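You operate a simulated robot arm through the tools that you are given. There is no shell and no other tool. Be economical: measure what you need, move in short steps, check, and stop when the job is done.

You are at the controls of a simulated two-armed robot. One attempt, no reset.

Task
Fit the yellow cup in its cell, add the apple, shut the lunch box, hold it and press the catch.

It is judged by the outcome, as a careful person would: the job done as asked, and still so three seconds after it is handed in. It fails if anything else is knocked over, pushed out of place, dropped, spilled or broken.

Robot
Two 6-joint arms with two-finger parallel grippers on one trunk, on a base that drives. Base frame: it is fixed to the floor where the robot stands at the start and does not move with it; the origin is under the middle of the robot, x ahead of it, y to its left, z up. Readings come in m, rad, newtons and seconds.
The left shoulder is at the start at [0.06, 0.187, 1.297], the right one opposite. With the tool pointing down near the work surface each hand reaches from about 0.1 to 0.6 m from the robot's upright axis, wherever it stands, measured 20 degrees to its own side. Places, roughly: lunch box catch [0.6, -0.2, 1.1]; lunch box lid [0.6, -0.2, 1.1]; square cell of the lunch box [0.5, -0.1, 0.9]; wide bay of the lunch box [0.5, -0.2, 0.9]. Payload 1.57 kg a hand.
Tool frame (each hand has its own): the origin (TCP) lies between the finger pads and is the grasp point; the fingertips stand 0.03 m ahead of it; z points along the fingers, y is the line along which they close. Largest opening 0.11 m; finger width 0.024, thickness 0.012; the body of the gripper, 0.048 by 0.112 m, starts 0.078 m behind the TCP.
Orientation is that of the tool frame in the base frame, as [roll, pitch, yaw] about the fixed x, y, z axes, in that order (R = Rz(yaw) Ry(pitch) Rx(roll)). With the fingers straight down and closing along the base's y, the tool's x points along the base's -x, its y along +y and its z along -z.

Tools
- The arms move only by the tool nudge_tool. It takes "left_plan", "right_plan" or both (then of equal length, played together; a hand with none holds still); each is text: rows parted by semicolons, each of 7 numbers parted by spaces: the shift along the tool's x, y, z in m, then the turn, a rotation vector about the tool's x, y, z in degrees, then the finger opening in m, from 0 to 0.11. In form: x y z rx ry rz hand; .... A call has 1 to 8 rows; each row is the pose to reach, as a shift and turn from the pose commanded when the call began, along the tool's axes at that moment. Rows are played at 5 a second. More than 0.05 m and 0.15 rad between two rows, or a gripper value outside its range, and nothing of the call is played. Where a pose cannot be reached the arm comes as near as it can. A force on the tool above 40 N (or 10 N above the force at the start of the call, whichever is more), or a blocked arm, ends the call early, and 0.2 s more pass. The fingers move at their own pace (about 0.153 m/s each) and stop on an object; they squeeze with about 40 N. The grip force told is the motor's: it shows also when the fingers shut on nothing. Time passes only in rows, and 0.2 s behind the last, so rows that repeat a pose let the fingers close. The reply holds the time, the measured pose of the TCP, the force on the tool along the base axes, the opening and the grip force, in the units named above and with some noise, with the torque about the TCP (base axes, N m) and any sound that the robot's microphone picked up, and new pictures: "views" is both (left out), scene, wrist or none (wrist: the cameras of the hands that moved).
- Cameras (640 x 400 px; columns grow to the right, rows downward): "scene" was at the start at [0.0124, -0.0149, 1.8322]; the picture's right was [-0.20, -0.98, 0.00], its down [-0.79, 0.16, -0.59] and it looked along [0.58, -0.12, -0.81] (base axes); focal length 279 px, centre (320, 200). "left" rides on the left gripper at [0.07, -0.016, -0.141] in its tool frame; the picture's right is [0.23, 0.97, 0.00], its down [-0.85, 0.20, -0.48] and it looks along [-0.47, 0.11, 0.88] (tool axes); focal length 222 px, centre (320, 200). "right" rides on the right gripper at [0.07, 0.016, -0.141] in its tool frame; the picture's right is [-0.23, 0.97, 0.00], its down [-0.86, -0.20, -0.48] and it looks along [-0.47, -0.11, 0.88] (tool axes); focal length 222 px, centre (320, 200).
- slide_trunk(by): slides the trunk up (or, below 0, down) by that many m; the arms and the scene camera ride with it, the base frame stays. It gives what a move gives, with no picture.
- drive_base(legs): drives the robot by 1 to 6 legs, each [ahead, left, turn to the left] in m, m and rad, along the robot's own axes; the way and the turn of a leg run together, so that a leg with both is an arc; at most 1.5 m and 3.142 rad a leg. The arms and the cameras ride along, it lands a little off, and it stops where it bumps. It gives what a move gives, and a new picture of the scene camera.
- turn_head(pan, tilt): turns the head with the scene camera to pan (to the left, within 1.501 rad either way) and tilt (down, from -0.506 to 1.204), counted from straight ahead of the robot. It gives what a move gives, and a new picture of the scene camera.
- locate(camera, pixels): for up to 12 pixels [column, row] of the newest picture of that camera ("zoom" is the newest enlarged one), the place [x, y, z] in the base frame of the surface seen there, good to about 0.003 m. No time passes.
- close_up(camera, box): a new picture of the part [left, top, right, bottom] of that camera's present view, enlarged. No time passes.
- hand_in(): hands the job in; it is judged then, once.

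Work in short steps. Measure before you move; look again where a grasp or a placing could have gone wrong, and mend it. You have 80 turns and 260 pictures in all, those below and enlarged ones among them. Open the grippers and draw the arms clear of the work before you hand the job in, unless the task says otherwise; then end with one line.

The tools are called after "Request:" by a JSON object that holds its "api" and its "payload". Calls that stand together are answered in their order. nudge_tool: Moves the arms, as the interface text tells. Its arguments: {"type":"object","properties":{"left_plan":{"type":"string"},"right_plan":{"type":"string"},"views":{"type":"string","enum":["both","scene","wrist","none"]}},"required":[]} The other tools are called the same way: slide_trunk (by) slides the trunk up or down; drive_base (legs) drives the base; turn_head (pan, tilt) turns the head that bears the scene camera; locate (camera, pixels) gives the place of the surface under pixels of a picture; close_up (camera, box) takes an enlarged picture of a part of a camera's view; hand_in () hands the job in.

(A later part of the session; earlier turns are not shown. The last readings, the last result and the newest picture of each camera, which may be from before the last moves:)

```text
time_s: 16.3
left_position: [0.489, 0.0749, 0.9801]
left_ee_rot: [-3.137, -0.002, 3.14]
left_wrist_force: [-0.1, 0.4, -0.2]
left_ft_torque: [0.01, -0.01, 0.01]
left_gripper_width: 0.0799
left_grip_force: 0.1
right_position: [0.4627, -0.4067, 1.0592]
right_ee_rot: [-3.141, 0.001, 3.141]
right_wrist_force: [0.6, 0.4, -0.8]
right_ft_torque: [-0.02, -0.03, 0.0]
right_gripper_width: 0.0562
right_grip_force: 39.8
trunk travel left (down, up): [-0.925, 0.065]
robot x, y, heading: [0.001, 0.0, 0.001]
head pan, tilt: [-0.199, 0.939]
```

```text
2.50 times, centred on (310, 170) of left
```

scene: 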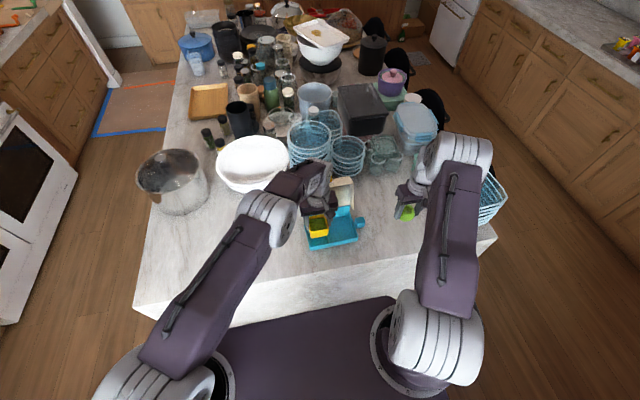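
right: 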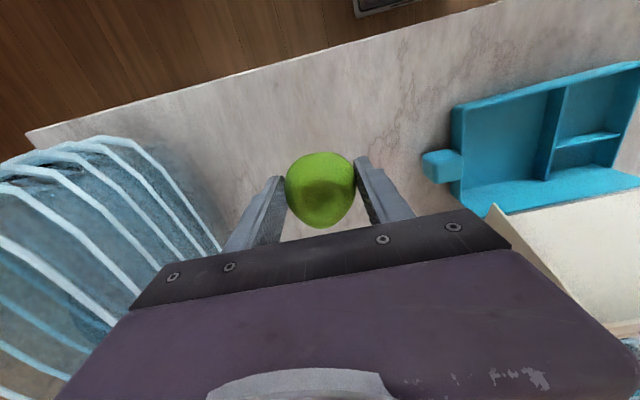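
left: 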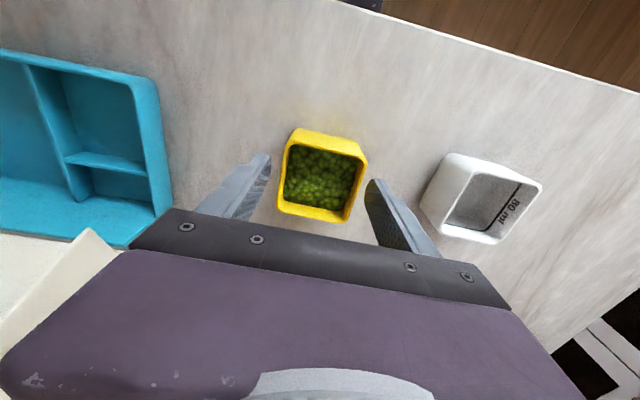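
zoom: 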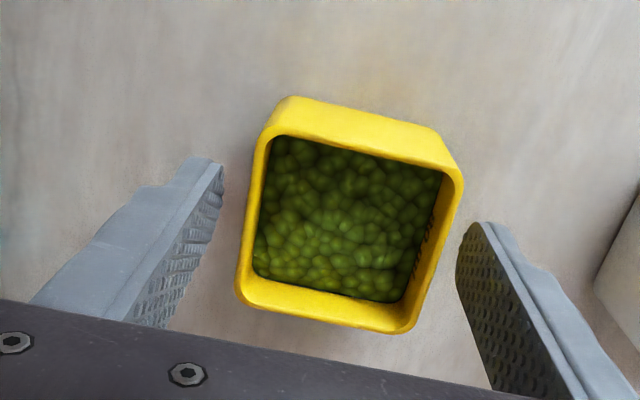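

The cup stands upright and centred. I close, lift, and measure it again.

Request:
{"api": "nudge_tool", "payload": {"left_plan": "0 0 0 0 0 0 0.065; 0 0 0 0 0 0 0.04; 0 0 0 0 0 0 0.04; 0 0 -0.015 0 0 0 0.04; 0 0 -0.04 0 0 0 0.04; 0 0 -0.07 0 0 0 0.04; 0 0 -0.07 0 0 0 0.04", "views": "wrist"}}

Request:
{"api": "close_up", "payload": {"camera": "left", "box": [200, 90, 420, 250]}}

Request:
{"api": "locate", "payload": {"camera": "zoom", "pixels": [[360, 110], [360, 125], [355, 145], [320, 310], [390, 325], [290, 105], [440, 140], [245, 285], [250, 220], [450, 210]]}}

```text
time_s: 17.9
left_position: [0.4906, 0.075, 1.0484]
left_ee_rot: [-3.134, -0.001, 3.141]
left_wrist_force: [-1.4, 0.3, -0.5]
left_ft_torque: [-0.02, 0.01, 0.02]
left_gripper_width: 0.0606
left_grip_force: 39.5
right_position: [0.4642, -0.4053, 1.059]
right_ee_rot: [-3.14, 0.001, -3.141]
right_wrist_force: [-0.2, -0.4, -0.9]
right_ft_torque: [-0.02, 0.03, -0.05]
right_gripper_width: 0.0559
right_grip_force: 40.3
trunk travel left (down, up): [-0.925, 0.065]
robot x, y, heading: [0.0039, 0.0013, 0.002]
head pan, tilt: [-0.199, 0.939]
```

left: 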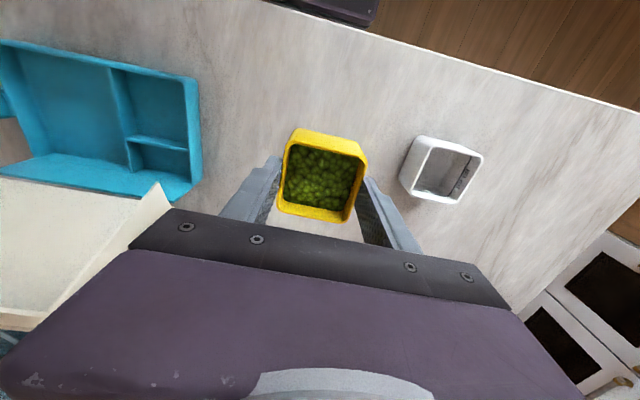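

```text
2.50 times, centred on (310, 170) of left
```

zoom: 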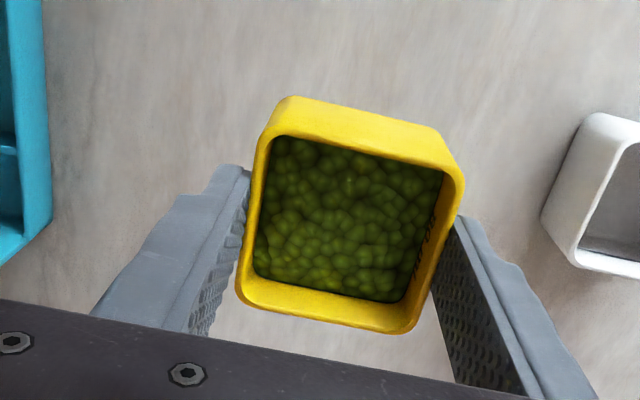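

```text
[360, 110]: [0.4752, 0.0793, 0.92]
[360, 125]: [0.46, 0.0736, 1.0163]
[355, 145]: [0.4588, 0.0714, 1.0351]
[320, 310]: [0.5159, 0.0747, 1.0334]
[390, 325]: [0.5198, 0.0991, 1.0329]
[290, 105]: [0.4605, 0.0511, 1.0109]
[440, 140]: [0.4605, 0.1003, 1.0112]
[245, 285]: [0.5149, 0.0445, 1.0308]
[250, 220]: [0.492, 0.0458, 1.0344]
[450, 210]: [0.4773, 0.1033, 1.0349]
```

The cup is level, with rim at 1.034 and centre (0.489, 0.0745). I carry it over the cell again, at y=-0.105.

Request:
{"api": "nudge_tool", "payload": {"left_plan": "0 -0.03 0 0 0 0 0.04; 0 -0.065 0 0 0 0 0.04; 0 -0.1 0 0 0 0 0.04; 0 -0.135 0 0 0 0 0.04; 0 -0.165 0 0 0 0 0.04; 0 -0.1795 0 0 0 0 0.04; 0 -0.1795 0.014 0 0 0 0.04; 0 -0.1795 0.026 0 0 0 0.04", "views": "wrist"}}

Request:
{"api": "close_up", "payload": {"camera": "left", "box": [200, 90, 420, 250]}}

Request:
{"api": "locate", "payload": {"camera": "zoom", "pixels": [[360, 125], [355, 145], [320, 310], [390, 325], [290, 105], [440, 140], [245, 285], [250, 220], [455, 220], [360, 75], [360, 90], [275, 90]]}}

```text
time_s: 19.7
left_position: [0.4901, -0.1045, 1.0224]
left_ee_rot: [-3.135, 0.0, -3.14]
left_wrist_force: [0.3, -0.8, 0.2]
left_ft_torque: [0.01, -0.02, 0.02]
left_gripper_width: 0.0607
left_grip_force: 39.8
right_position: [0.4652, -0.4056, 1.059]
right_ee_rot: [-3.14, 0.001, -3.141]
right_wrist_force: [-0.4, 0.2, -1.6]
right_ft_torque: [-0.01, 0.04, -0.03]
right_gripper_width: 0.056
right_grip_force: 40.2
trunk travel left (down, up): [-0.925, 0.065]
robot x, y, heading: [0.0034, 0.0001, 0.001]
head pan, tilt: [-0.199, 0.939]
```

left: 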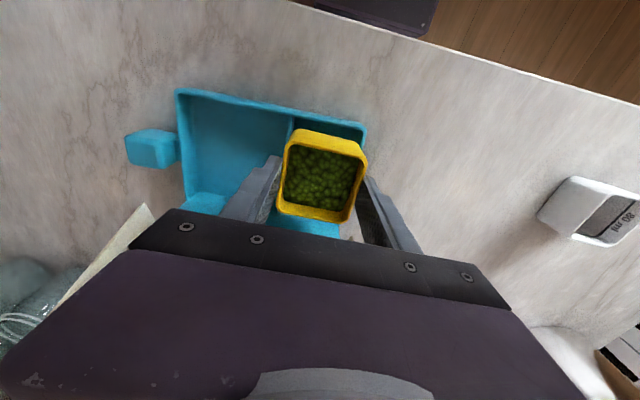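

```text
2.50 times, centred on (310, 170) of left
```

zoom: 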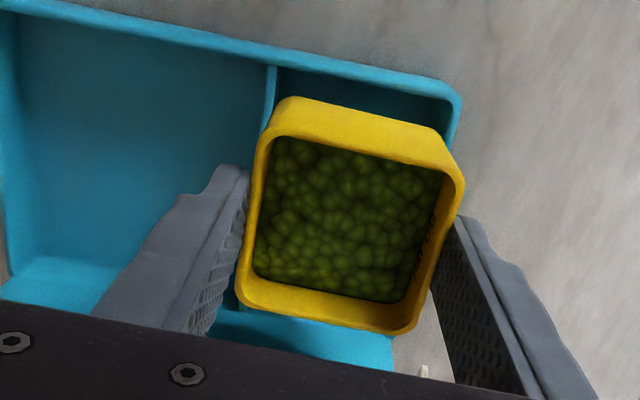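

```text
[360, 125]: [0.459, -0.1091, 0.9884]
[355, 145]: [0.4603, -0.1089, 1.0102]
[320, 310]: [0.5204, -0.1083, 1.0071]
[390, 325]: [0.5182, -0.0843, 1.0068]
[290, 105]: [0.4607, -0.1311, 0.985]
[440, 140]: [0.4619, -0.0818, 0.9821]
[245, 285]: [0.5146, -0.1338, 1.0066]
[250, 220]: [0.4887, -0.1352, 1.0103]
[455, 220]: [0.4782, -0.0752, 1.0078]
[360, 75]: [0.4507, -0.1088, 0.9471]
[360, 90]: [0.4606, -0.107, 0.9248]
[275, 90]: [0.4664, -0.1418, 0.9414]
```

Both margins look near 3 mm. I lower 22 mm, about 7 mm into the cell, and check that it stays level.

Request:
{"api": "nudge_tool", "payload": {"left_plan": "0 0 0.008 0 0 0 0.04; 0 0 0.014 0 0 0 0.04; 0 0 0.018 0 0 0 0.04; 0 0 0.022 0 0 0 0.04", "views": "wrist"}}

Request:
{"api": "close_up", "payload": {"camera": "left", "box": [200, 90, 420, 250]}}

Request:
{"api": "locate", "payload": {"camera": "zoom", "pixels": [[355, 145], [320, 310], [390, 325], [245, 285], [250, 220], [455, 220], [360, 125]]}}

```text
time_s: 20.7
left_position: [0.4903, -0.1047, 1.0037]
left_ee_rot: [-3.137, 0.005, 3.139]
left_wrist_force: [0.8, -2.0, 8.6]
left_ft_torque: [0.15, -0.39, -0.05]
left_gripper_width: 0.0611
left_grip_force: 40.0
right_position: [0.4623, -0.4053, 1.0593]
right_ee_rot: [-3.141, 0.0, 3.141]
right_wrist_force: [0.8, -0.4, -1.3]
right_ft_torque: [0.02, 0.0, -0.01]
right_gripper_width: 0.0563
right_grip_force: 39.5
trunk travel left (down, up): [-0.925, 0.065]
robot x, y, heading: [-0.0019, -0.0023, -0.0]
head pan, tilt: [-0.199, 0.939]
```

left: 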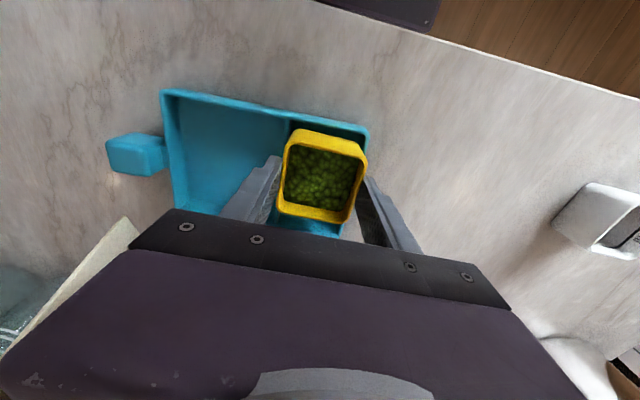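

```text
2.50 times, centred on (310, 170) of left
```

zoom: 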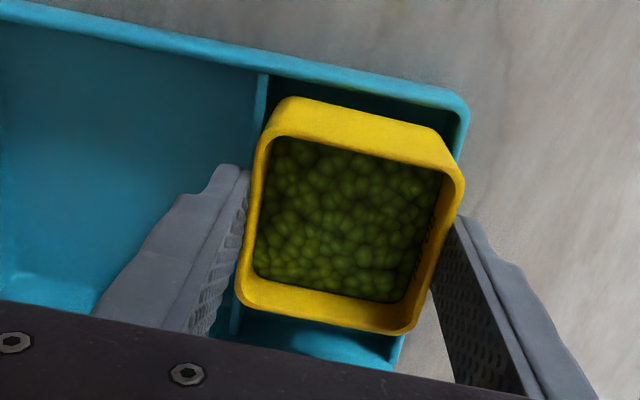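

```text
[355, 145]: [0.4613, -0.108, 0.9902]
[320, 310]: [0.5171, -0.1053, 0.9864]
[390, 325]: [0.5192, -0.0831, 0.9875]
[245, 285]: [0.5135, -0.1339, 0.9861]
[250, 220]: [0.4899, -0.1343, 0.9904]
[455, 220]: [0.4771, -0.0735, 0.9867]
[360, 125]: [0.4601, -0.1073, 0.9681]
```

Contact (8.6 N) with a torque that puts it at the divider side. Box walls seem yawed about +2° relative to the cup, which eats the clearance. I lift 15 mm and measure the box yaw along its long edges.

Request:
{"api": "nudge_tool", "payload": {"left_plan": "0 0 -0.008 0 0 0 0.04; 0 0 -0.016 0 0 0 0.04; 0 0 -0.016 0 0 0 0.04", "views": "wrist"}}

Request:
{"api": "close_up", "payload": {"camera": "left", "box": [150, 70, 390, 240]}}

```text
time_s: 21.5
left_position: [0.4887, -0.1044, 1.0186]
left_ee_rot: [-3.135, 0.0, 3.14]
left_wrist_force: [-0.2, -0.3, -0.3]
left_ft_torque: [-0.03, 0.0, 0.03]
left_gripper_width: 0.0605
left_grip_force: 39.4
right_position: [0.4642, -0.4046, 1.0592]
right_ee_rot: [-3.141, 0.0, -3.141]
right_wrist_force: [0.5, 0.2, -0.8]
right_ft_torque: [-0.02, -0.01, 0.01]
right_gripper_width: 0.0558
right_grip_force: 39.8
trunk travel left (down, up): [-0.925, 0.065]
robot x, y, heading: [0.0024, 0.0024, -0.004]
head pan, tilt: [-0.199, 0.939]
```

left: 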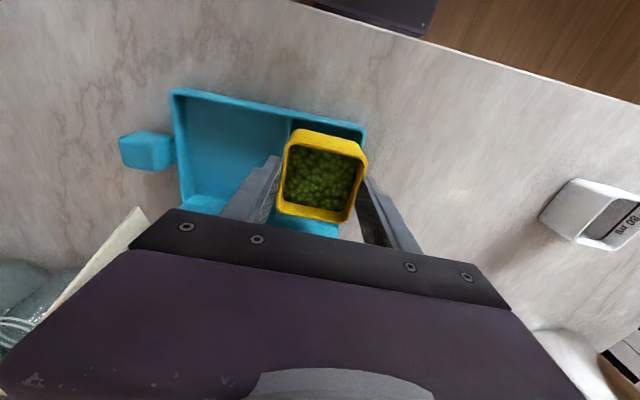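

```text
2.35 times, centred on (270, 155) of left
```

zoom: 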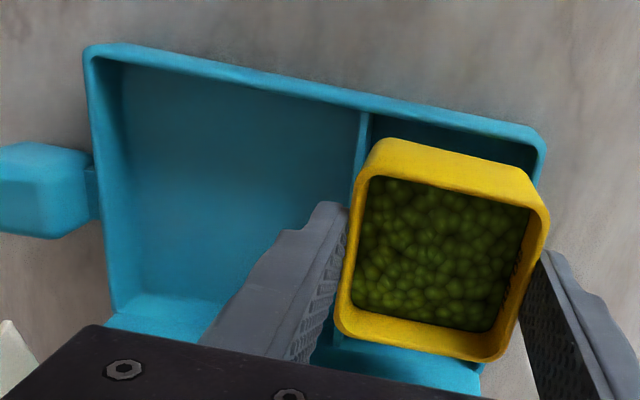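

Request:
{"api": "locate", "payload": {"camera": "zoom", "pixels": [[130, 56], [180, 67], [240, 79], [300, 91], [360, 103], [420, 114], [480, 126], [510, 132], [95, 100], [99, 150], [103, 200], [110, 280]]}}

Request:
{"api": "locate", "payload": {"camera": "zoom", "pixels": [[363, 125], [360, 150], [357, 180], [540, 150], [541, 170], [385, 180], [440, 187], [500, 197], [345, 300], [400, 340], [450, 349], [490, 356]]}}

```text
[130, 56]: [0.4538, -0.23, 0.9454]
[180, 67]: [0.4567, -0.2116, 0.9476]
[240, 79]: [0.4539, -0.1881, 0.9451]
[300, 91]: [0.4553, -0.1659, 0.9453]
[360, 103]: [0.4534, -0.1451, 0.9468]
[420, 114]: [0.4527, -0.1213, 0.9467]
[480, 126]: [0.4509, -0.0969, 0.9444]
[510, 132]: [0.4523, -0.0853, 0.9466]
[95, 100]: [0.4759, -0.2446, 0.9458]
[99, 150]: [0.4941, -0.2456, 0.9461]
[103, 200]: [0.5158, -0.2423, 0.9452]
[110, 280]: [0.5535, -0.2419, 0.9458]
```

```text
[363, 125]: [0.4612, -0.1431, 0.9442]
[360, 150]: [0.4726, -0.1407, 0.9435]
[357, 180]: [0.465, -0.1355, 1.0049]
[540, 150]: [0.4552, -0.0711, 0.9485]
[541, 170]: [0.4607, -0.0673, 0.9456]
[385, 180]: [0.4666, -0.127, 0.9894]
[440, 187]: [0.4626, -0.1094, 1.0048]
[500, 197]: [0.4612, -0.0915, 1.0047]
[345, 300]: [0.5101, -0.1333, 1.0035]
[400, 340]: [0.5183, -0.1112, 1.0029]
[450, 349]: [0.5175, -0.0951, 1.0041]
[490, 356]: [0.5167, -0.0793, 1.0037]
```

The box yaw is about +1.5°. I turn the cup +1.5° (tool z -1.5°), shift it 2 mm toward the robot, and lower in small steps.

Request:
{"api": "nudge_tool", "payload": {"left_plan": "0.002 0 0 0 0 -1.5 0.04; 0.002 0 0.008 0 0 -1.5 0.04; 0.002 0 0.014 0 0 -1.5 0.04; 0.002 0 0.018 0 0 -1.5 0.04; 0.002 0 0.021 0 0 -1.5 0.04", "views": "none"}}

```text
time_s: 22.7
left_position: [0.4869, -0.1037, 0.9965]
left_ee_rot: [-3.135, -0.001, -3.115]
left_wrist_force: [-0.1, 1.1, -1.1]
left_ft_torque: [0.0, -0.04, 0.0]
left_gripper_width: 0.0608
left_grip_force: 40.2
right_position: [0.4644, -0.405, 1.0585]
right_ee_rot: [3.141, -0.001, -3.141]
right_wrist_force: [0.1, -0.6, -1.2]
right_ft_torque: [-0.01, 0.03, 0.0]
right_gripper_width: 0.0563
right_grip_force: 39.8
trunk travel left (down, up): [-0.925, 0.065]
robot x, y, heading: [-0.0023, 0.0004, -0.003]
head pan, tilt: [-0.199, 0.939]
```

No contact, and the bottom is now about 11 mm inside the cell. I lower the rest.

Request:
{"api": "nudge_tool", "payload": {"left_plan": "0 0 0.004 0 0 0 0.04; 0 0 0.008 0 0 0 0.04; 0 0 0.011 0 0 0 0.04; 0 0 0.012 0 0 0 0.04", "views": "wrist"}}

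Request:
{"api": "close_up", "payload": {"camera": "left", "box": [200, 90, 420, 250]}}

Request:
{"api": "locate", "payload": {"camera": "zoom", "pixels": [[355, 145], [320, 310], [390, 325], [245, 285], [250, 220], [455, 220]]}}

```text
time_s: 23.7
left_position: [0.4856, -0.1035, 0.9851]
left_ee_rot: [-3.135, 0.001, -3.117]
left_wrist_force: [0.0, -0.7, -1.2]
left_ft_torque: [0.04, -0.01, 0.0]
left_gripper_width: 0.0605
left_grip_force: 40.2
right_position: [0.4658, -0.4042, 1.0587]
right_ee_rot: [3.14, -0.001, 3.142]
right_wrist_force: [-0.2, -0.2, -1.2]
right_ft_torque: [-0.01, 0.01, 0.05]
right_gripper_width: 0.0559
right_grip_force: 39.9
trunk travel left (down, up): [-0.925, 0.065]
robot x, y, heading: [0.0008, 0.0014, -0.003]
head pan, tilt: [-0.199, 0.939]
```

left: 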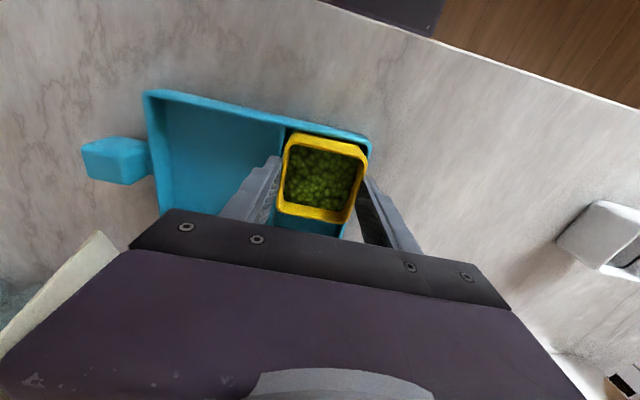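

```text
2.50 times, centred on (310, 170) of left
```

zoom: 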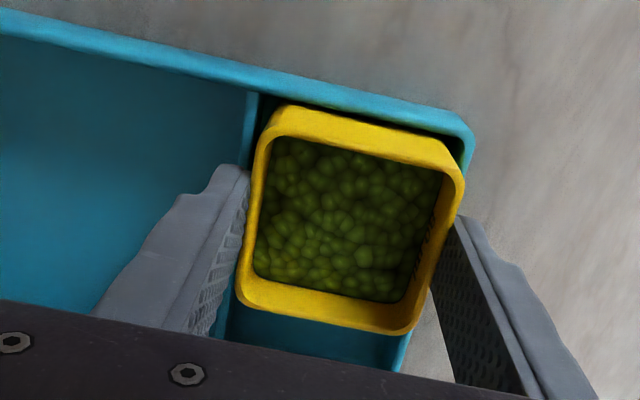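

```text
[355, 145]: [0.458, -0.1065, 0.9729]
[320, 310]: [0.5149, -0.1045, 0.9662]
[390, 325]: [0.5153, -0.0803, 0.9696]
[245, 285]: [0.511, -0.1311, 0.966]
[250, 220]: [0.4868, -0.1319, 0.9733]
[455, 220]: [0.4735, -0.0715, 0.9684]
```

The rim is at 0.970, the seated height, so it is in. I lower 1.5 mm more, open gently and rise.

Request:
{"api": "nudge_tool", "payload": {"left_plan": "0 0 0.0015 0 0 0 0.04; 0 0 0.0015 0 0 0 0.068; 0 0 0.0015 0 0 0 0.08; 0 0 -0.02 0 0 0 0.08; 0 0 -0.06 0 0 0 0.08; 0 0 -0.1 0 0 0 0.08; 0 0 -0.12 0 0 0 0.08", "views": "wrist"}}

Request:
{"api": "close_up", "payload": {"camera": "left", "box": [140, 60, 400, 240]}}

```text
time_s: 25.3
left_position: [0.4873, -0.1021, 1.1049]
left_ee_rot: [-3.138, 0.0, -3.116]
left_wrist_force: [-0.9, -0.7, -0.8]
left_ft_torque: [0.01, -0.01, -0.02]
left_gripper_width: 0.0803
left_grip_force: 0.0
right_position: [0.4632, -0.4052, 1.0588]
right_ee_rot: [-3.141, 0.0, 3.141]
right_wrist_force: [0.5, 0.1, -0.7]
right_ft_torque: [-0.02, -0.01, 0.01]
right_gripper_width: 0.0559
right_grip_force: 39.7
trunk travel left (down, up): [-0.925, 0.065]
robot x, y, heading: [0.0, 0.0026, 0.001]
head pan, tilt: [-0.199, 0.939]
```

left: 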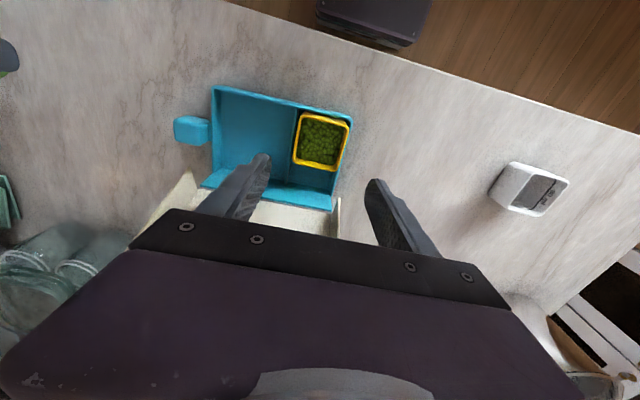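

```text
2.22 times, centred on (270, 150) of left
```

zoom: 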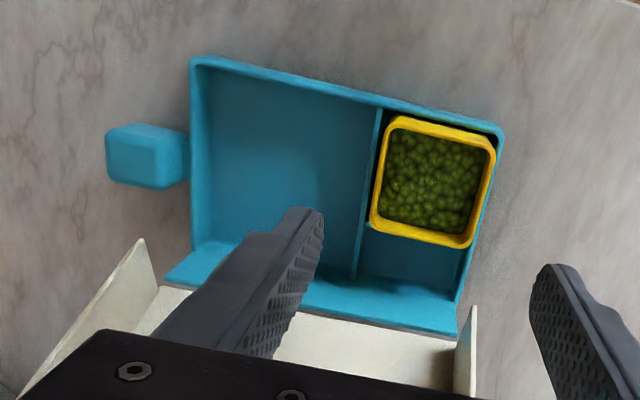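

The cup is seated in the cell. I move the left hand clear to the left and bring the apple above the wide bay (centre ≈ (0.505, -0.191)).

Request:
{"api": "nudge_tool", "payload": {"left_plan": "0 0.035 -0.01 0 0 0 0.08; 0 0.07 -0.02 0 0 0 0.08; 0 0.105 -0.03 0 0 0 0.08; 0 0.14 -0.03 0 0 0 0.08; 0 0.175 -0.03 0 0 0 0.08; 0 0.2 -0.03 0 0 0 0.08; 0 0.2 -0.03 0 0 0 0.08; 0 0.2 -0.03 0 0 0 0.08", "right_plan": "0 0 0 0 0 0 0.035; -0.01 0.02 0 0 0 0 0.035; -0.02 0.06 0 0 0 0 0.035; -0.03 0.1 0 0 0 0 0.035; -0.036 0.14 0 0 0 0 0.035; -0.038 0.18 0 0 0 0 0.035; -0.038 0.214 0 0 0 0 0.035; -0.038 0.214 0 0 0 0 0.035", "views": "both"}}

Request:
{"api": "close_up", "payload": {"camera": "scene", "box": [270, 160, 420, 260]}}

```text
time_s: 27.1
left_position: [0.4809, 0.0963, 1.1328]
left_ee_rot: [-3.137, 0.0, -3.114]
left_wrist_force: [0.4, -0.8, 0.0]
left_ft_torque: [0.0, 0.01, 0.0]
left_gripper_width: 0.0799
left_grip_force: 0.1
right_position: [0.503, -0.1911, 1.0586]
right_ee_rot: [3.14, -0.001, -3.141]
right_wrist_force: [-0.3, 0.0, -0.6]
right_ft_torque: [0.01, 0.02, -0.05]
right_gripper_width: 0.0559
right_grip_force: 40.0
trunk travel left (down, up): [-0.925, 0.065]
robot x, y, heading: [-0.0013, 0.0016, -0.003]
head pan, tilt: [-0.199, 0.939]
```

scene: 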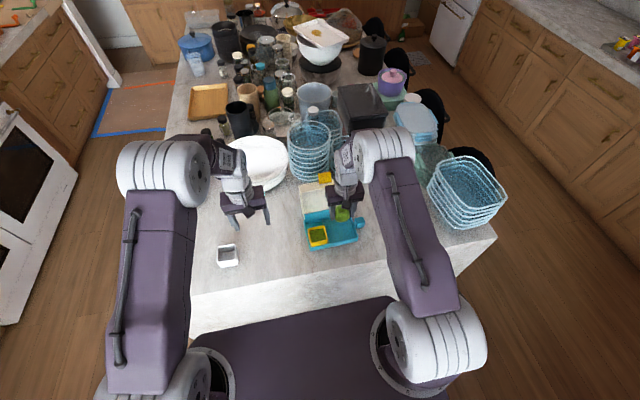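
right: 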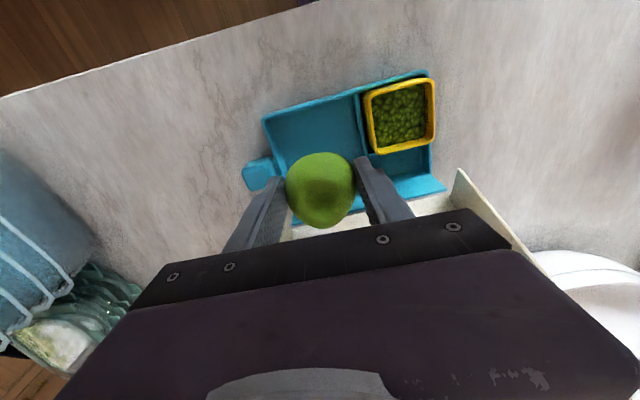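
left: 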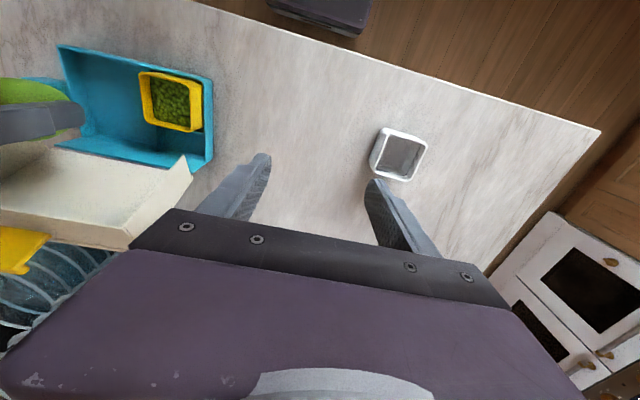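

```text
4.00 times, centred on (345, 210) of scene
```

zoom: 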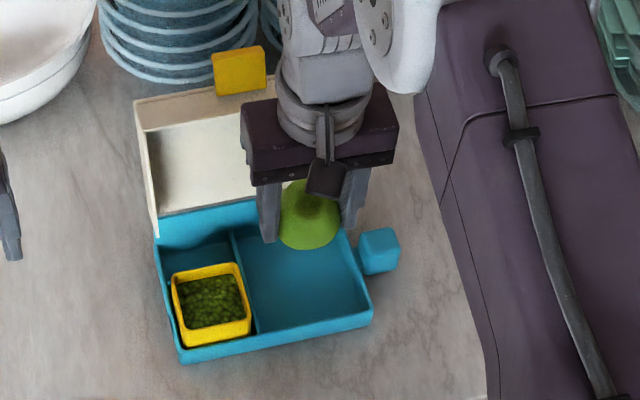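

The apple is above the bay at y=-0.191. I shift it 8 mm back from the lid and lower it nearly to the floor.

Request:
{"api": "nudge_tool", "payload": {"right_plan": "0.008 0 0.01 0 0 0 0.035; 0.008 0 0.04 0 0 0 0.035; 0.008 0 0.065 0 0 0 0.035; 0.008 0 0.082 0 0 0 0.035; 0.008 0 0.09 0 0 0 0.035; 0.008 0 0.09 0 0 0 0.035", "views": "wrist"}}

Request:
{"api": "close_up", "payload": {"camera": "scene", "box": [290, 180, 390, 260]}}

```text
time_s: 28.5
left_position: [0.48, 0.0965, 1.1326]
left_ee_rot: [-3.137, 0.0, -3.115]
left_wrist_force: [0.4, -0.1, 0.0]
left_ft_torque: [0.01, 0.0, 0.04]
left_gripper_width: 0.08
left_grip_force: 0.1
right_position: [0.4945, -0.1914, 0.9676]
right_ee_rot: [-3.141, 0.0, -3.14]
right_wrist_force: [0.3, -0.2, -1.7]
right_ft_torque: [0.0, 0.01, 0.01]
right_gripper_width: 0.0557
right_grip_force: 39.8
trunk travel left (down, up): [-0.925, 0.065]
robot x, y, heading: [0.0014, 0.001, 0.001]
head pan, tilt: [-0.199, 0.939]
```

right: 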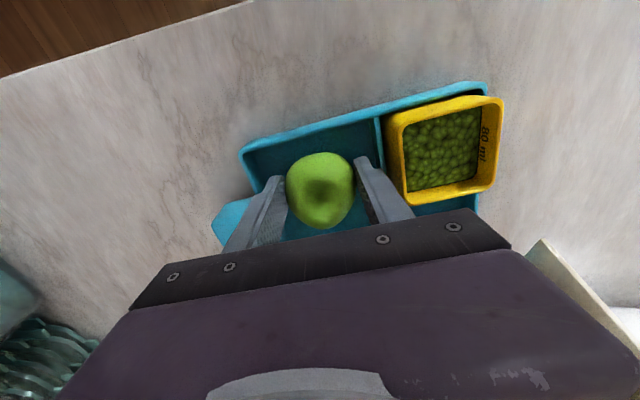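

```text
5.00 times, centred on (340, 220) of scene
```

zoom: 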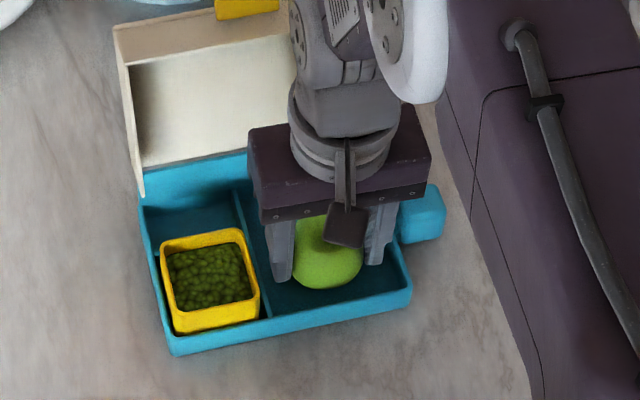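

The apple hovers about 1–2 mm over the bay floor. I lower 1.5 mm, open only to 0.066 so the fingers stay off the walls, rise, then open wider above them.

Request:
{"api": "nudge_tool", "payload": {"right_plan": "0 0 0.0015 0 0 0 0.05; 0 0 0.0015 0 0 0 0.063; 0 0 0.0015 0 0 0 0.066; 0 0 -0.015 0 0 0 0.066; 0 0 -0.04 0 0 0 0.07; 0 0 -0.08 0 0 0 0.07; 0 0 -0.125 0 0 0 0.07", "views": "wrist"}}

Request:
{"api": "close_up", "payload": {"camera": "scene", "box": [280, 160, 400, 260]}}

```text
time_s: 30.1
left_position: [0.4797, 0.0961, 1.1338]
left_ee_rot: [-3.136, 0.002, -3.117]
left_wrist_force: [-0.2, 0.2, 0.5]
left_ft_torque: [0.01, -0.07, -0.01]
left_gripper_width: 0.0798
left_grip_force: 0.2
right_position: [0.4928, -0.1911, 1.095]
right_ee_rot: [3.141, 0.0, -3.141]
right_wrist_force: [0.2, 0.4, 0.1]
right_ft_torque: [0.01, -0.02, 0.0]
right_gripper_width: 0.0701
right_grip_force: 0.0
trunk travel left (down, up): [-0.925, 0.065]
robot x, y, heading: [-0.0028, -0.0022, -0.003]
head pan, tilt: [-0.199, 0.939]
```

right: 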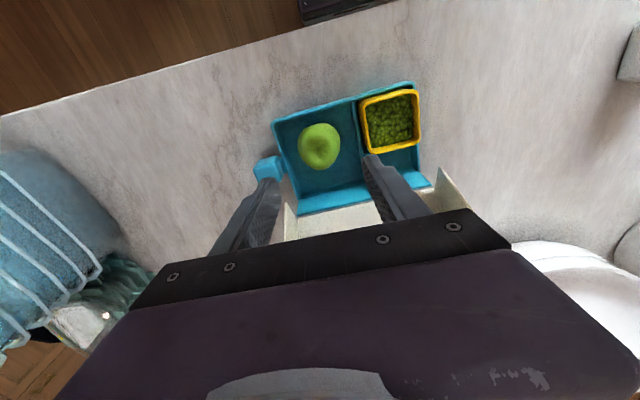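

```text
4.00 times, centred on (340, 210) of scene
```

zoom: 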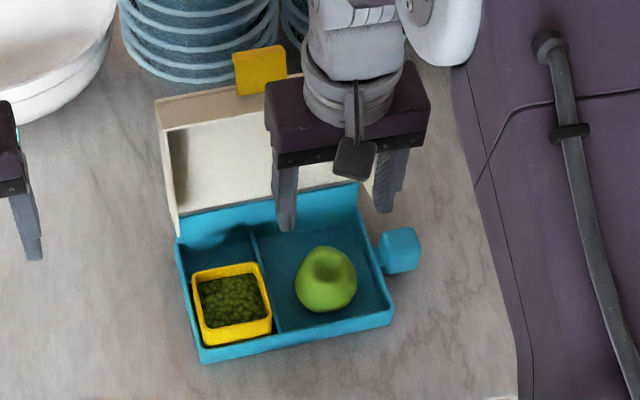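

The apple rests in the bay. I move the right hand out to the right, then measure the knob, lid and catch.

Request:
{"api": "nudge_tool", "payload": {"right_plan": "0.01 -0.04 0 0 0 0 0.07; 0.015 -0.08 0 0 0 0 0.07; 0.015 -0.12 0 0 0 0 0.07; 0.015 -0.16 0 0 0 0 0.07; 0.015 -0.16 0 0 0 0 0.07", "views": "wrist"}}

Request:
{"api": "close_up", "payload": {"camera": "scene", "box": [280, 160, 400, 260]}}

```text
time_s: 31.3
left_position: [0.4808, 0.0971, 1.1324]
left_ee_rot: [-3.136, 0.001, -3.114]
left_wrist_force: [0.9, 0.2, 0.4]
left_ft_torque: [-0.01, 0.0, 0.01]
left_gripper_width: 0.08
left_grip_force: 0.1
right_position: [0.4784, -0.3541, 1.0941]
right_ee_rot: [3.141, 0.0, -3.141]
right_wrist_force: [0.2, -0.4, -0.8]
right_ft_torque: [-0.01, 0.01, -0.02]
right_gripper_width: 0.0702
right_grip_force: 0.1
trunk travel left (down, up): [-0.925, 0.065]
robot x, y, heading: [0.0011, -0.0024, 0.0]
head pan, tilt: [-0.199, 0.939]
```

right: 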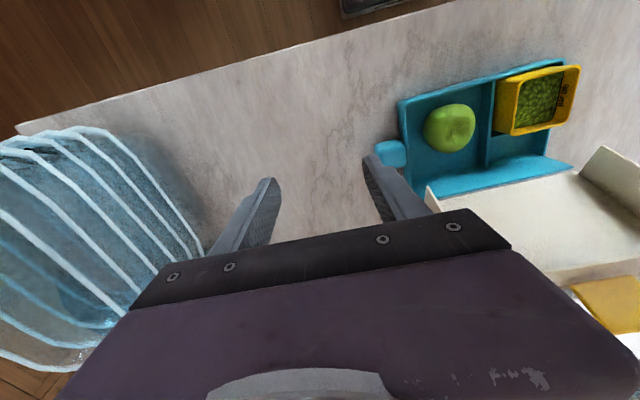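

```text
4.00 times, centred on (340, 210) of scene
```

zoom: 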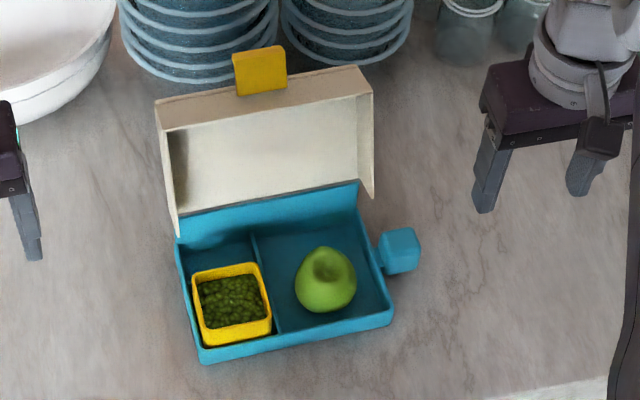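

Request:
{"api": "locate", "payload": {"camera": "zoom", "pixels": [[235, 52], [283, 47], [239, 92], [285, 86], [260, 70], [160, 104], [358, 69], [162, 127], [370, 97], [177, 228], [373, 195], [180, 130]]}}

Request:
{"api": "locate", "payload": {"camera": "zoom", "pixels": [[268, 197], [268, 205], [260, 225], [355, 185], [355, 215], [384, 240], [416, 232], [415, 262], [390, 270], [326, 250], [380, 252], [268, 150]]}}

```text
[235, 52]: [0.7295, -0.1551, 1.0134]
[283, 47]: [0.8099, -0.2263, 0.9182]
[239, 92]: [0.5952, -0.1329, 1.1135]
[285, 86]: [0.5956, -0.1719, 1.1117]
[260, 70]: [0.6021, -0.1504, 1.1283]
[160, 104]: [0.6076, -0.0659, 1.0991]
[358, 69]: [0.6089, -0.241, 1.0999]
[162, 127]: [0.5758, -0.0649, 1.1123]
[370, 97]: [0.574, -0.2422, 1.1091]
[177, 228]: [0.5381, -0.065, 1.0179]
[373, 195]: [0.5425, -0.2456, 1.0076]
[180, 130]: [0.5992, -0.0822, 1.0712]
```

```text
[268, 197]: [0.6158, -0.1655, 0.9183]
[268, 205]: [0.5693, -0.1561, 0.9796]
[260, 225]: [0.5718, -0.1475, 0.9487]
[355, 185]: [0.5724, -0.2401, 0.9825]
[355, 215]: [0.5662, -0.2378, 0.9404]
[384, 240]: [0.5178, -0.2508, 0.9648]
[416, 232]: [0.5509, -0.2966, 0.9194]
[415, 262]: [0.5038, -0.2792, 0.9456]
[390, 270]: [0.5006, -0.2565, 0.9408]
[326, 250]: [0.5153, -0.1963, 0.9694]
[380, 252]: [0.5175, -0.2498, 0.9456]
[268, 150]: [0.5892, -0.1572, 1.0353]
```

The lid hinge is near (0.575, z 0.985), leaning back about 16°. The yellow tab sticks up from its top edge at y -0.133…-0.172, z≈1.11–1.14. I plan to pinch that tab sideways with the right hand and swing the lid over along its arc. I raise the right hand and bring it near for a look.

Request:
{"api": "nudge_tool", "payload": {"right_plan": "0 0 -0.05 0 0 0 0.07; 0 0 -0.1 0 0 0 0.07; -0.015 0.045 -0.11 0 0 0 0.07; -0.03 0.09 -0.11 0 0 0 0.07; -0.045 0.135 -0.11 0 0 0 0.07; -0.06 0.18 -0.11 0 0 0 0.07; -0.075 0.202 -0.11 0 0 0 0.07; -0.075 0.202 -0.11 0 0 0 0.07", "views": "both"}}

Request:
{"api": "close_up", "payload": {"camera": "right", "box": [220, 100, 460, 250]}}

Request:
{"api": "close_up", "payload": {"camera": "scene", "box": [270, 140, 390, 215]}}

```text
time_s: 33.1
left_position: [0.4796, 0.0955, 1.1337]
left_ee_rot: [-3.135, 0.0, -3.117]
left_wrist_force: [-0.2, -0.7, 0.9]
left_ft_torque: [0.02, 0.01, -0.03]
left_gripper_width: 0.0802
left_grip_force: 0.0
right_position: [0.553, -0.1488, 1.2046]
right_ee_rot: [-3.141, -0.001, 3.141]
right_wrist_force: [-0.1, 0.5, 0.3]
right_ft_torque: [0.02, -0.05, 0.0]
right_gripper_width: 0.0699
right_grip_force: 0.0
trunk travel left (down, up): [-0.925, 0.065]
robot x, y, heading: [-0.0008, 0.001, 0.001]
head pan, tilt: [-0.199, 0.939]
```

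scene: 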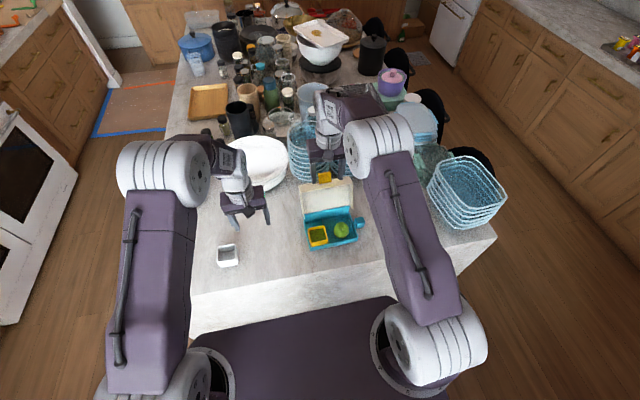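
right: 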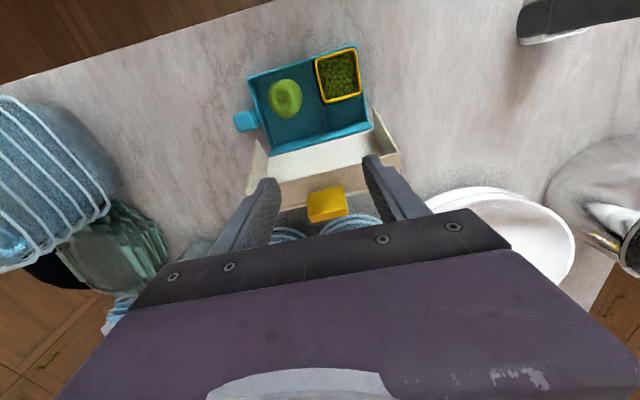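

```text
2.67 times, centred on (340, 175) of right
```

zoom: 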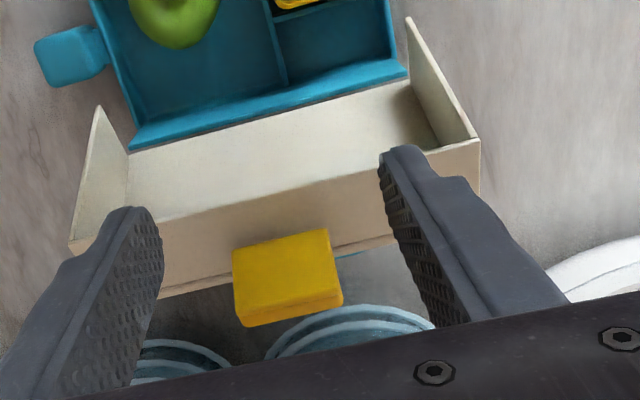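

```text
5.33 times, centred on (330, 178) of scene
```

zoom: 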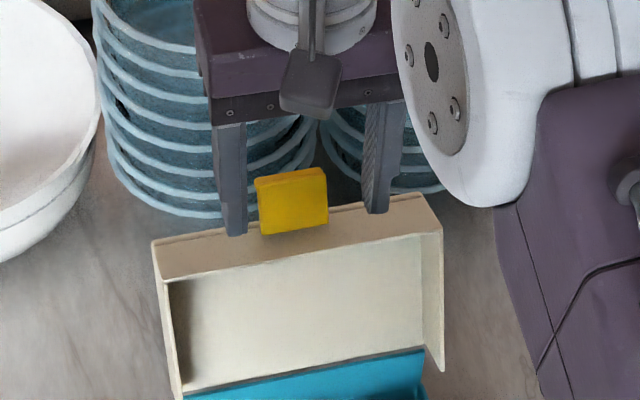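

Request:
{"api": "locate", "payload": {"camera": "zoom", "pixels": [[260, 185], [322, 178], [325, 220], [266, 230], [290, 173], [292, 205], [200, 208], [150, 150], [350, 150], [340, 120], [420, 185], [110, 60]]}}

Request:
{"api": "locate", "payload": {"camera": "right", "pixels": [[310, 192], [344, 188], [310, 219], [345, 214], [326, 191], [328, 207], [285, 232], [345, 222], [270, 155], [372, 130], [300, 192], [390, 168]]}}

```text
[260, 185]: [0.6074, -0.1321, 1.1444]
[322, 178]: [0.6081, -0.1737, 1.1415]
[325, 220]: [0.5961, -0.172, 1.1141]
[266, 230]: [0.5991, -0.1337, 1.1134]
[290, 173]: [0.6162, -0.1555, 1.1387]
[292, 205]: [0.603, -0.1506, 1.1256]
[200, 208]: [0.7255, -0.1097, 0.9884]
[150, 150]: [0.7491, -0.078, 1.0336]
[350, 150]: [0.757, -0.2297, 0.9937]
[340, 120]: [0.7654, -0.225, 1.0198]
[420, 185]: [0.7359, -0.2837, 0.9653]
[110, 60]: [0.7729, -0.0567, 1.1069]
```

```text
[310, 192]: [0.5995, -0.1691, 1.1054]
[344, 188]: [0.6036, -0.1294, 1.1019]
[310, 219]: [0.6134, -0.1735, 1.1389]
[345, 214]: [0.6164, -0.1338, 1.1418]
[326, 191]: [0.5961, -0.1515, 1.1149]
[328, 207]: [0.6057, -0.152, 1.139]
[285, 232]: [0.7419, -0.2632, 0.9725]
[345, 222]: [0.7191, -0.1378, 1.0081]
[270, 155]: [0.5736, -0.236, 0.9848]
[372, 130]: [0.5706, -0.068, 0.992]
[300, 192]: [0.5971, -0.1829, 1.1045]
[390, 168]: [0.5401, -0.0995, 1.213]
```

The tab is a plate about 10 mm thick: x 0.596–0.616, y -0.132…-0.174, top at z 1.144. The bowls are at x≥0.72, so there is room. I move over the tab and descend so the tips stop just above the lid edge, then pinch.

Request:
{"api": "nudge_tool", "payload": {"right_plan": "-0.03 -0.003 0 0 0 0 0.07; -0.055 -0.004 0 0 0 0 0.07; -0.055 -0.004 0.03 0 0 0 0.07; -0.055 -0.004 0.06 0 0 0 0.07; -0.055 -0.004 0.06 0 0 0 0.055; -0.055 -0.004 0.06 0 0 0 0.035; -0.055 -0.004 0.06 0 0 0 0.035", "views": "wrist"}}

Request:
{"api": "close_up", "payload": {"camera": "scene", "box": [270, 140, 390, 260]}}

```text
time_s: 34.7
left_position: [0.4805, 0.0957, 1.1315]
left_ee_rot: [-3.138, 0.001, -3.117]
left_wrist_force: [1.2, -0.4, 0.1]
left_ft_torque: [0.02, -0.02, -0.01]
left_gripper_width: 0.0801
left_grip_force: 0.1
right_position: [0.5982, -0.1545, 1.1441]
right_ee_rot: [3.142, -0.002, -3.14]
right_wrist_force: [-0.6, -0.9, -0.6]
right_ft_torque: [-0.3, 0.06, 0.01]
right_gripper_width: 0.0435
right_grip_force: 40.3
right hand out of reach, approached as far as the arm can: row 2, 3, 4, 5, 6, 7
trunk travel left (down, up): [-0.925, 0.065]
robot x, y, heading: [-0.0012, 0.0005, -0.001]
head pan, tilt: [-0.199, 0.939]
```

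right: 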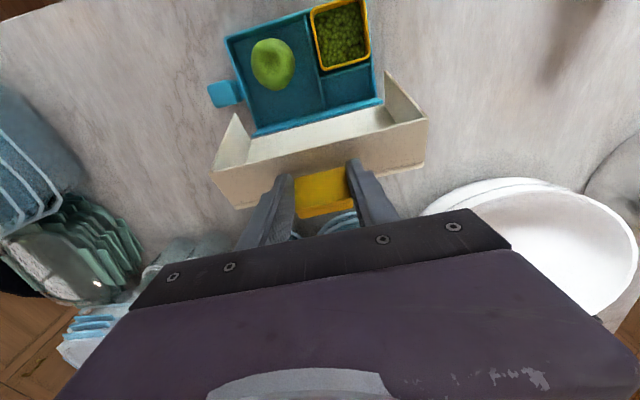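

```text
3.33 times, centred on (330, 200) of scene
```

zoom: 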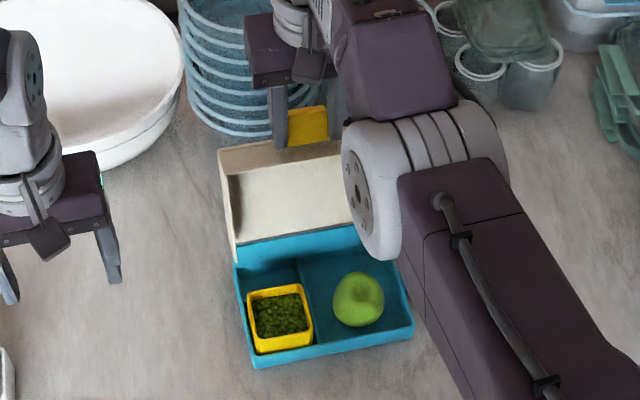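

The tab is pinched (43.5 mm). I swing the lid 10° about its hinge, turning the tool along, and read the forces.

Request:
{"api": "nudge_tool", "payload": {"right_plan": "0.0138 0 -0.0014 0 -5 0 0.035; 0.0277 0 -0.0017 0 -10 0 0.035; 0.0277 0 -0.0017 0 -10 0 0.035", "views": "wrist"}}

Request:
{"api": "close_up", "payload": {"camera": "scene", "box": [270, 140, 390, 260]}}

```text
time_s: 35.5
left_position: [0.4817, 0.096, 1.1318]
left_ee_rot: [-3.136, -0.001, -3.114]
left_wrist_force: [0.2, 0.6, -0.3]
left_ft_torque: [-0.02, 0.0, 0.04]
left_gripper_width: 0.0799
left_grip_force: 0.0
right_position: [0.6398, -0.1475, 1.1635]
right_ee_rot: [3.141, 0.174, 3.141]
right_wrist_force: [0.7, 0.9, -2.1]
right_ft_torque: [0.28, -0.01, -0.09]
right_gripper_width: 0.0432
right_grip_force: 40.3
right hand out of reach, approached as far as the arm can: row 1, 2, 3
trunk travel left (down, up): [-0.925, 0.065]
robot x, y, heading: [0.0003, 0.0016, 0.001]
head pan, tilt: [-0.199, 0.939]
```

right: 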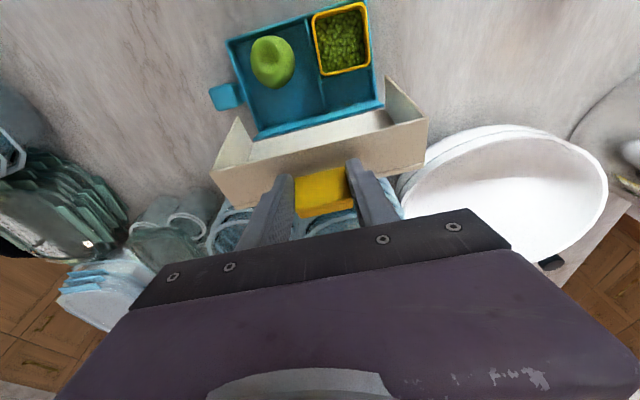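

```text
3.33 times, centred on (330, 200) of scene
```

zoom: 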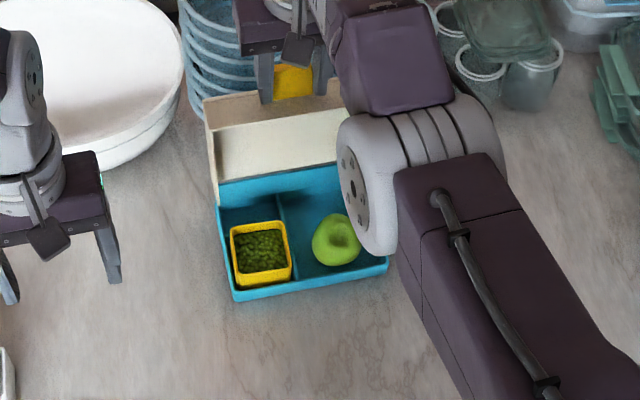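

The hand went out to (0.640, z 1.1635) instead, dragging the box with it because the commanded pose was out of reach. I check whether the box has slid or lifted.

Request:
{"api": "locate", "payload": {"camera": "zoom", "pixels": [[238, 293], [385, 264], [220, 205], [260, 250], [335, 235], [260, 300], [275, 125], [208, 103], [295, 75], [218, 190], [330, 275], [300, 310]]}}

Request:
{"api": "close_up", "payload": {"camera": "left", "box": [0, 20, 320, 260]}}

```text
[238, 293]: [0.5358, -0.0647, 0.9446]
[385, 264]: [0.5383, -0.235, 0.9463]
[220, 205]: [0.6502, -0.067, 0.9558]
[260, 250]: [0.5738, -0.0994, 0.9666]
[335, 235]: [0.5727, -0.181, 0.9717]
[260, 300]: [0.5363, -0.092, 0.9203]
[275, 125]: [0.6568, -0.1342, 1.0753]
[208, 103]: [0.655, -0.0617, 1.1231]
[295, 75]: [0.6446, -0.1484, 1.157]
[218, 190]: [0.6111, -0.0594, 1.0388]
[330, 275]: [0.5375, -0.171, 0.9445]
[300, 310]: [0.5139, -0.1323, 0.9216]
```

```text
1.67 times, centred on (160, 140) of left
```

zoom: 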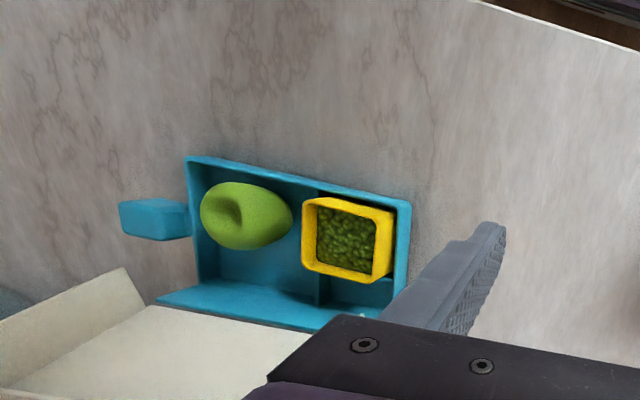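

The front still sits at z 0.945, but the box slid about 8 cm in +x and its back is lifted about 1 cm by the tab. The lid is now near vertical. I lower gently with the trunk so the back comes down.

Request:
{"api": "slide_trunk", "payload": {"by": -0.012}}

Request:
{"api": "close_up", "payload": {"camera": "scene", "box": [270, 140, 390, 260]}}

Request:
{"api": "locate", "payload": {"camera": "zoom", "pixels": [[238, 293], [385, 264], [220, 205], [222, 215], [275, 125], [208, 103], [218, 190], [260, 195], [260, 185], [270, 215], [242, 185]]}}

```text
time_s: 36.1
left_position: [0.4821, 0.0964, 1.12]
left_ee_rot: [-3.136, 0.001, -3.116]
left_wrist_force: [-0.8, 0.0, 0.1]
left_ft_torque: [-0.04, -0.01, -0.01]
left_gripper_width: 0.0797
left_grip_force: 0.0
right_position: [0.6386, -0.1486, 1.1507]
right_ee_rot: [3.14, 0.169, 3.139]
right_wrist_force: [-0.1, -1.7, -3.0]
right_ft_torque: [-0.04, -0.03, 0.09]
right_gripper_width: 0.0432
right_grip_force: 39.3
trunk travel left (down, up): [-0.913, 0.077]
robot x, y, heading: [-0.0011, -0.0008, -0.003]
head pan, tilt: [-0.199, 0.939]
```

```text
3.33 times, centred on (330, 200) of scene
```

zoom: 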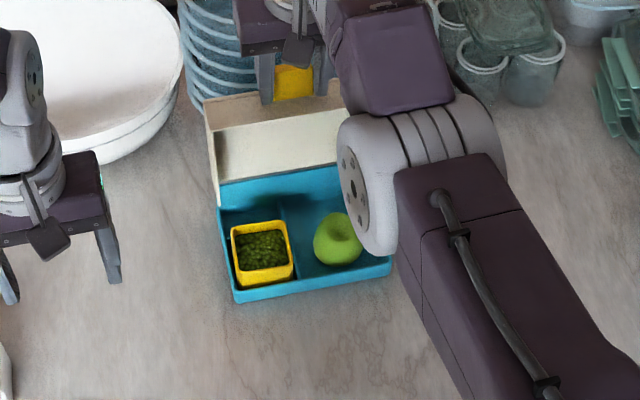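

```text
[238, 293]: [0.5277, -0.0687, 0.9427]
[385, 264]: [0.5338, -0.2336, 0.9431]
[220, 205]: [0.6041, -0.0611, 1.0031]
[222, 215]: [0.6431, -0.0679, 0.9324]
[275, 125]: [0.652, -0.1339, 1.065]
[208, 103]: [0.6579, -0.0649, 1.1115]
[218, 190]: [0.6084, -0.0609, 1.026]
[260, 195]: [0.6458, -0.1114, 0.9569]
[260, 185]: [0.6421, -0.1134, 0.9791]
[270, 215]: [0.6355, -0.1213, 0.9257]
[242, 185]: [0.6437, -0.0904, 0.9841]
```

The box sits flat again (bay floor 0.9257, hinge at about (0.645, 0.985)) with the lid near vertical. I open the fingers without shifting, to see whether the lid stays.

Request:
{"api": "nudge_tool", "payload": {"right_plan": "0 0 0 0 0 0 0.06; 0 0 0 0 0 0 0.07", "views": "wrist"}}

Request:
{"api": "close_up", "payload": {"camera": "scene", "box": [270, 140, 390, 260]}}

```text
time_s: 36.7
left_position: [0.4807, 0.0967, 1.12]
left_ee_rot: [-3.136, 0.001, -3.115]
left_wrist_force: [0.4, 0.1, 0.0]
left_ft_torque: [-0.01, 0.01, 0.0]
left_gripper_width: 0.0798
left_grip_force: 0.1
right_position: [0.6402, -0.1483, 1.1515]
right_ee_rot: [-3.141, 0.17, -3.141]
right_wrist_force: [-0.4, -0.2, 0.2]
right_ft_torque: [0.04, 0.04, -0.01]
right_gripper_width: 0.0702
right_grip_force: 0.1
trunk travel left (down, up): [-0.913, 0.077]
robot x, y, heading: [-0.003, 0.0001, -0.0]
head pan, tilt: [-0.199, 0.939]
```

right: 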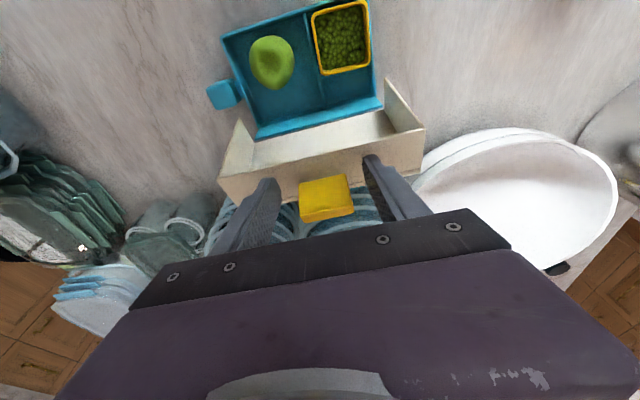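

```text
3.33 times, centred on (330, 200) of scene
```

zoom: 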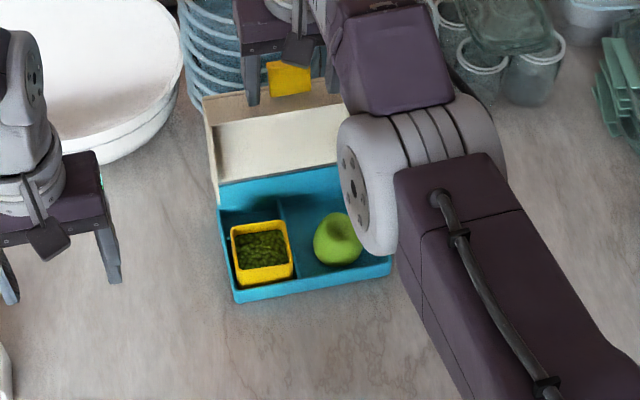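

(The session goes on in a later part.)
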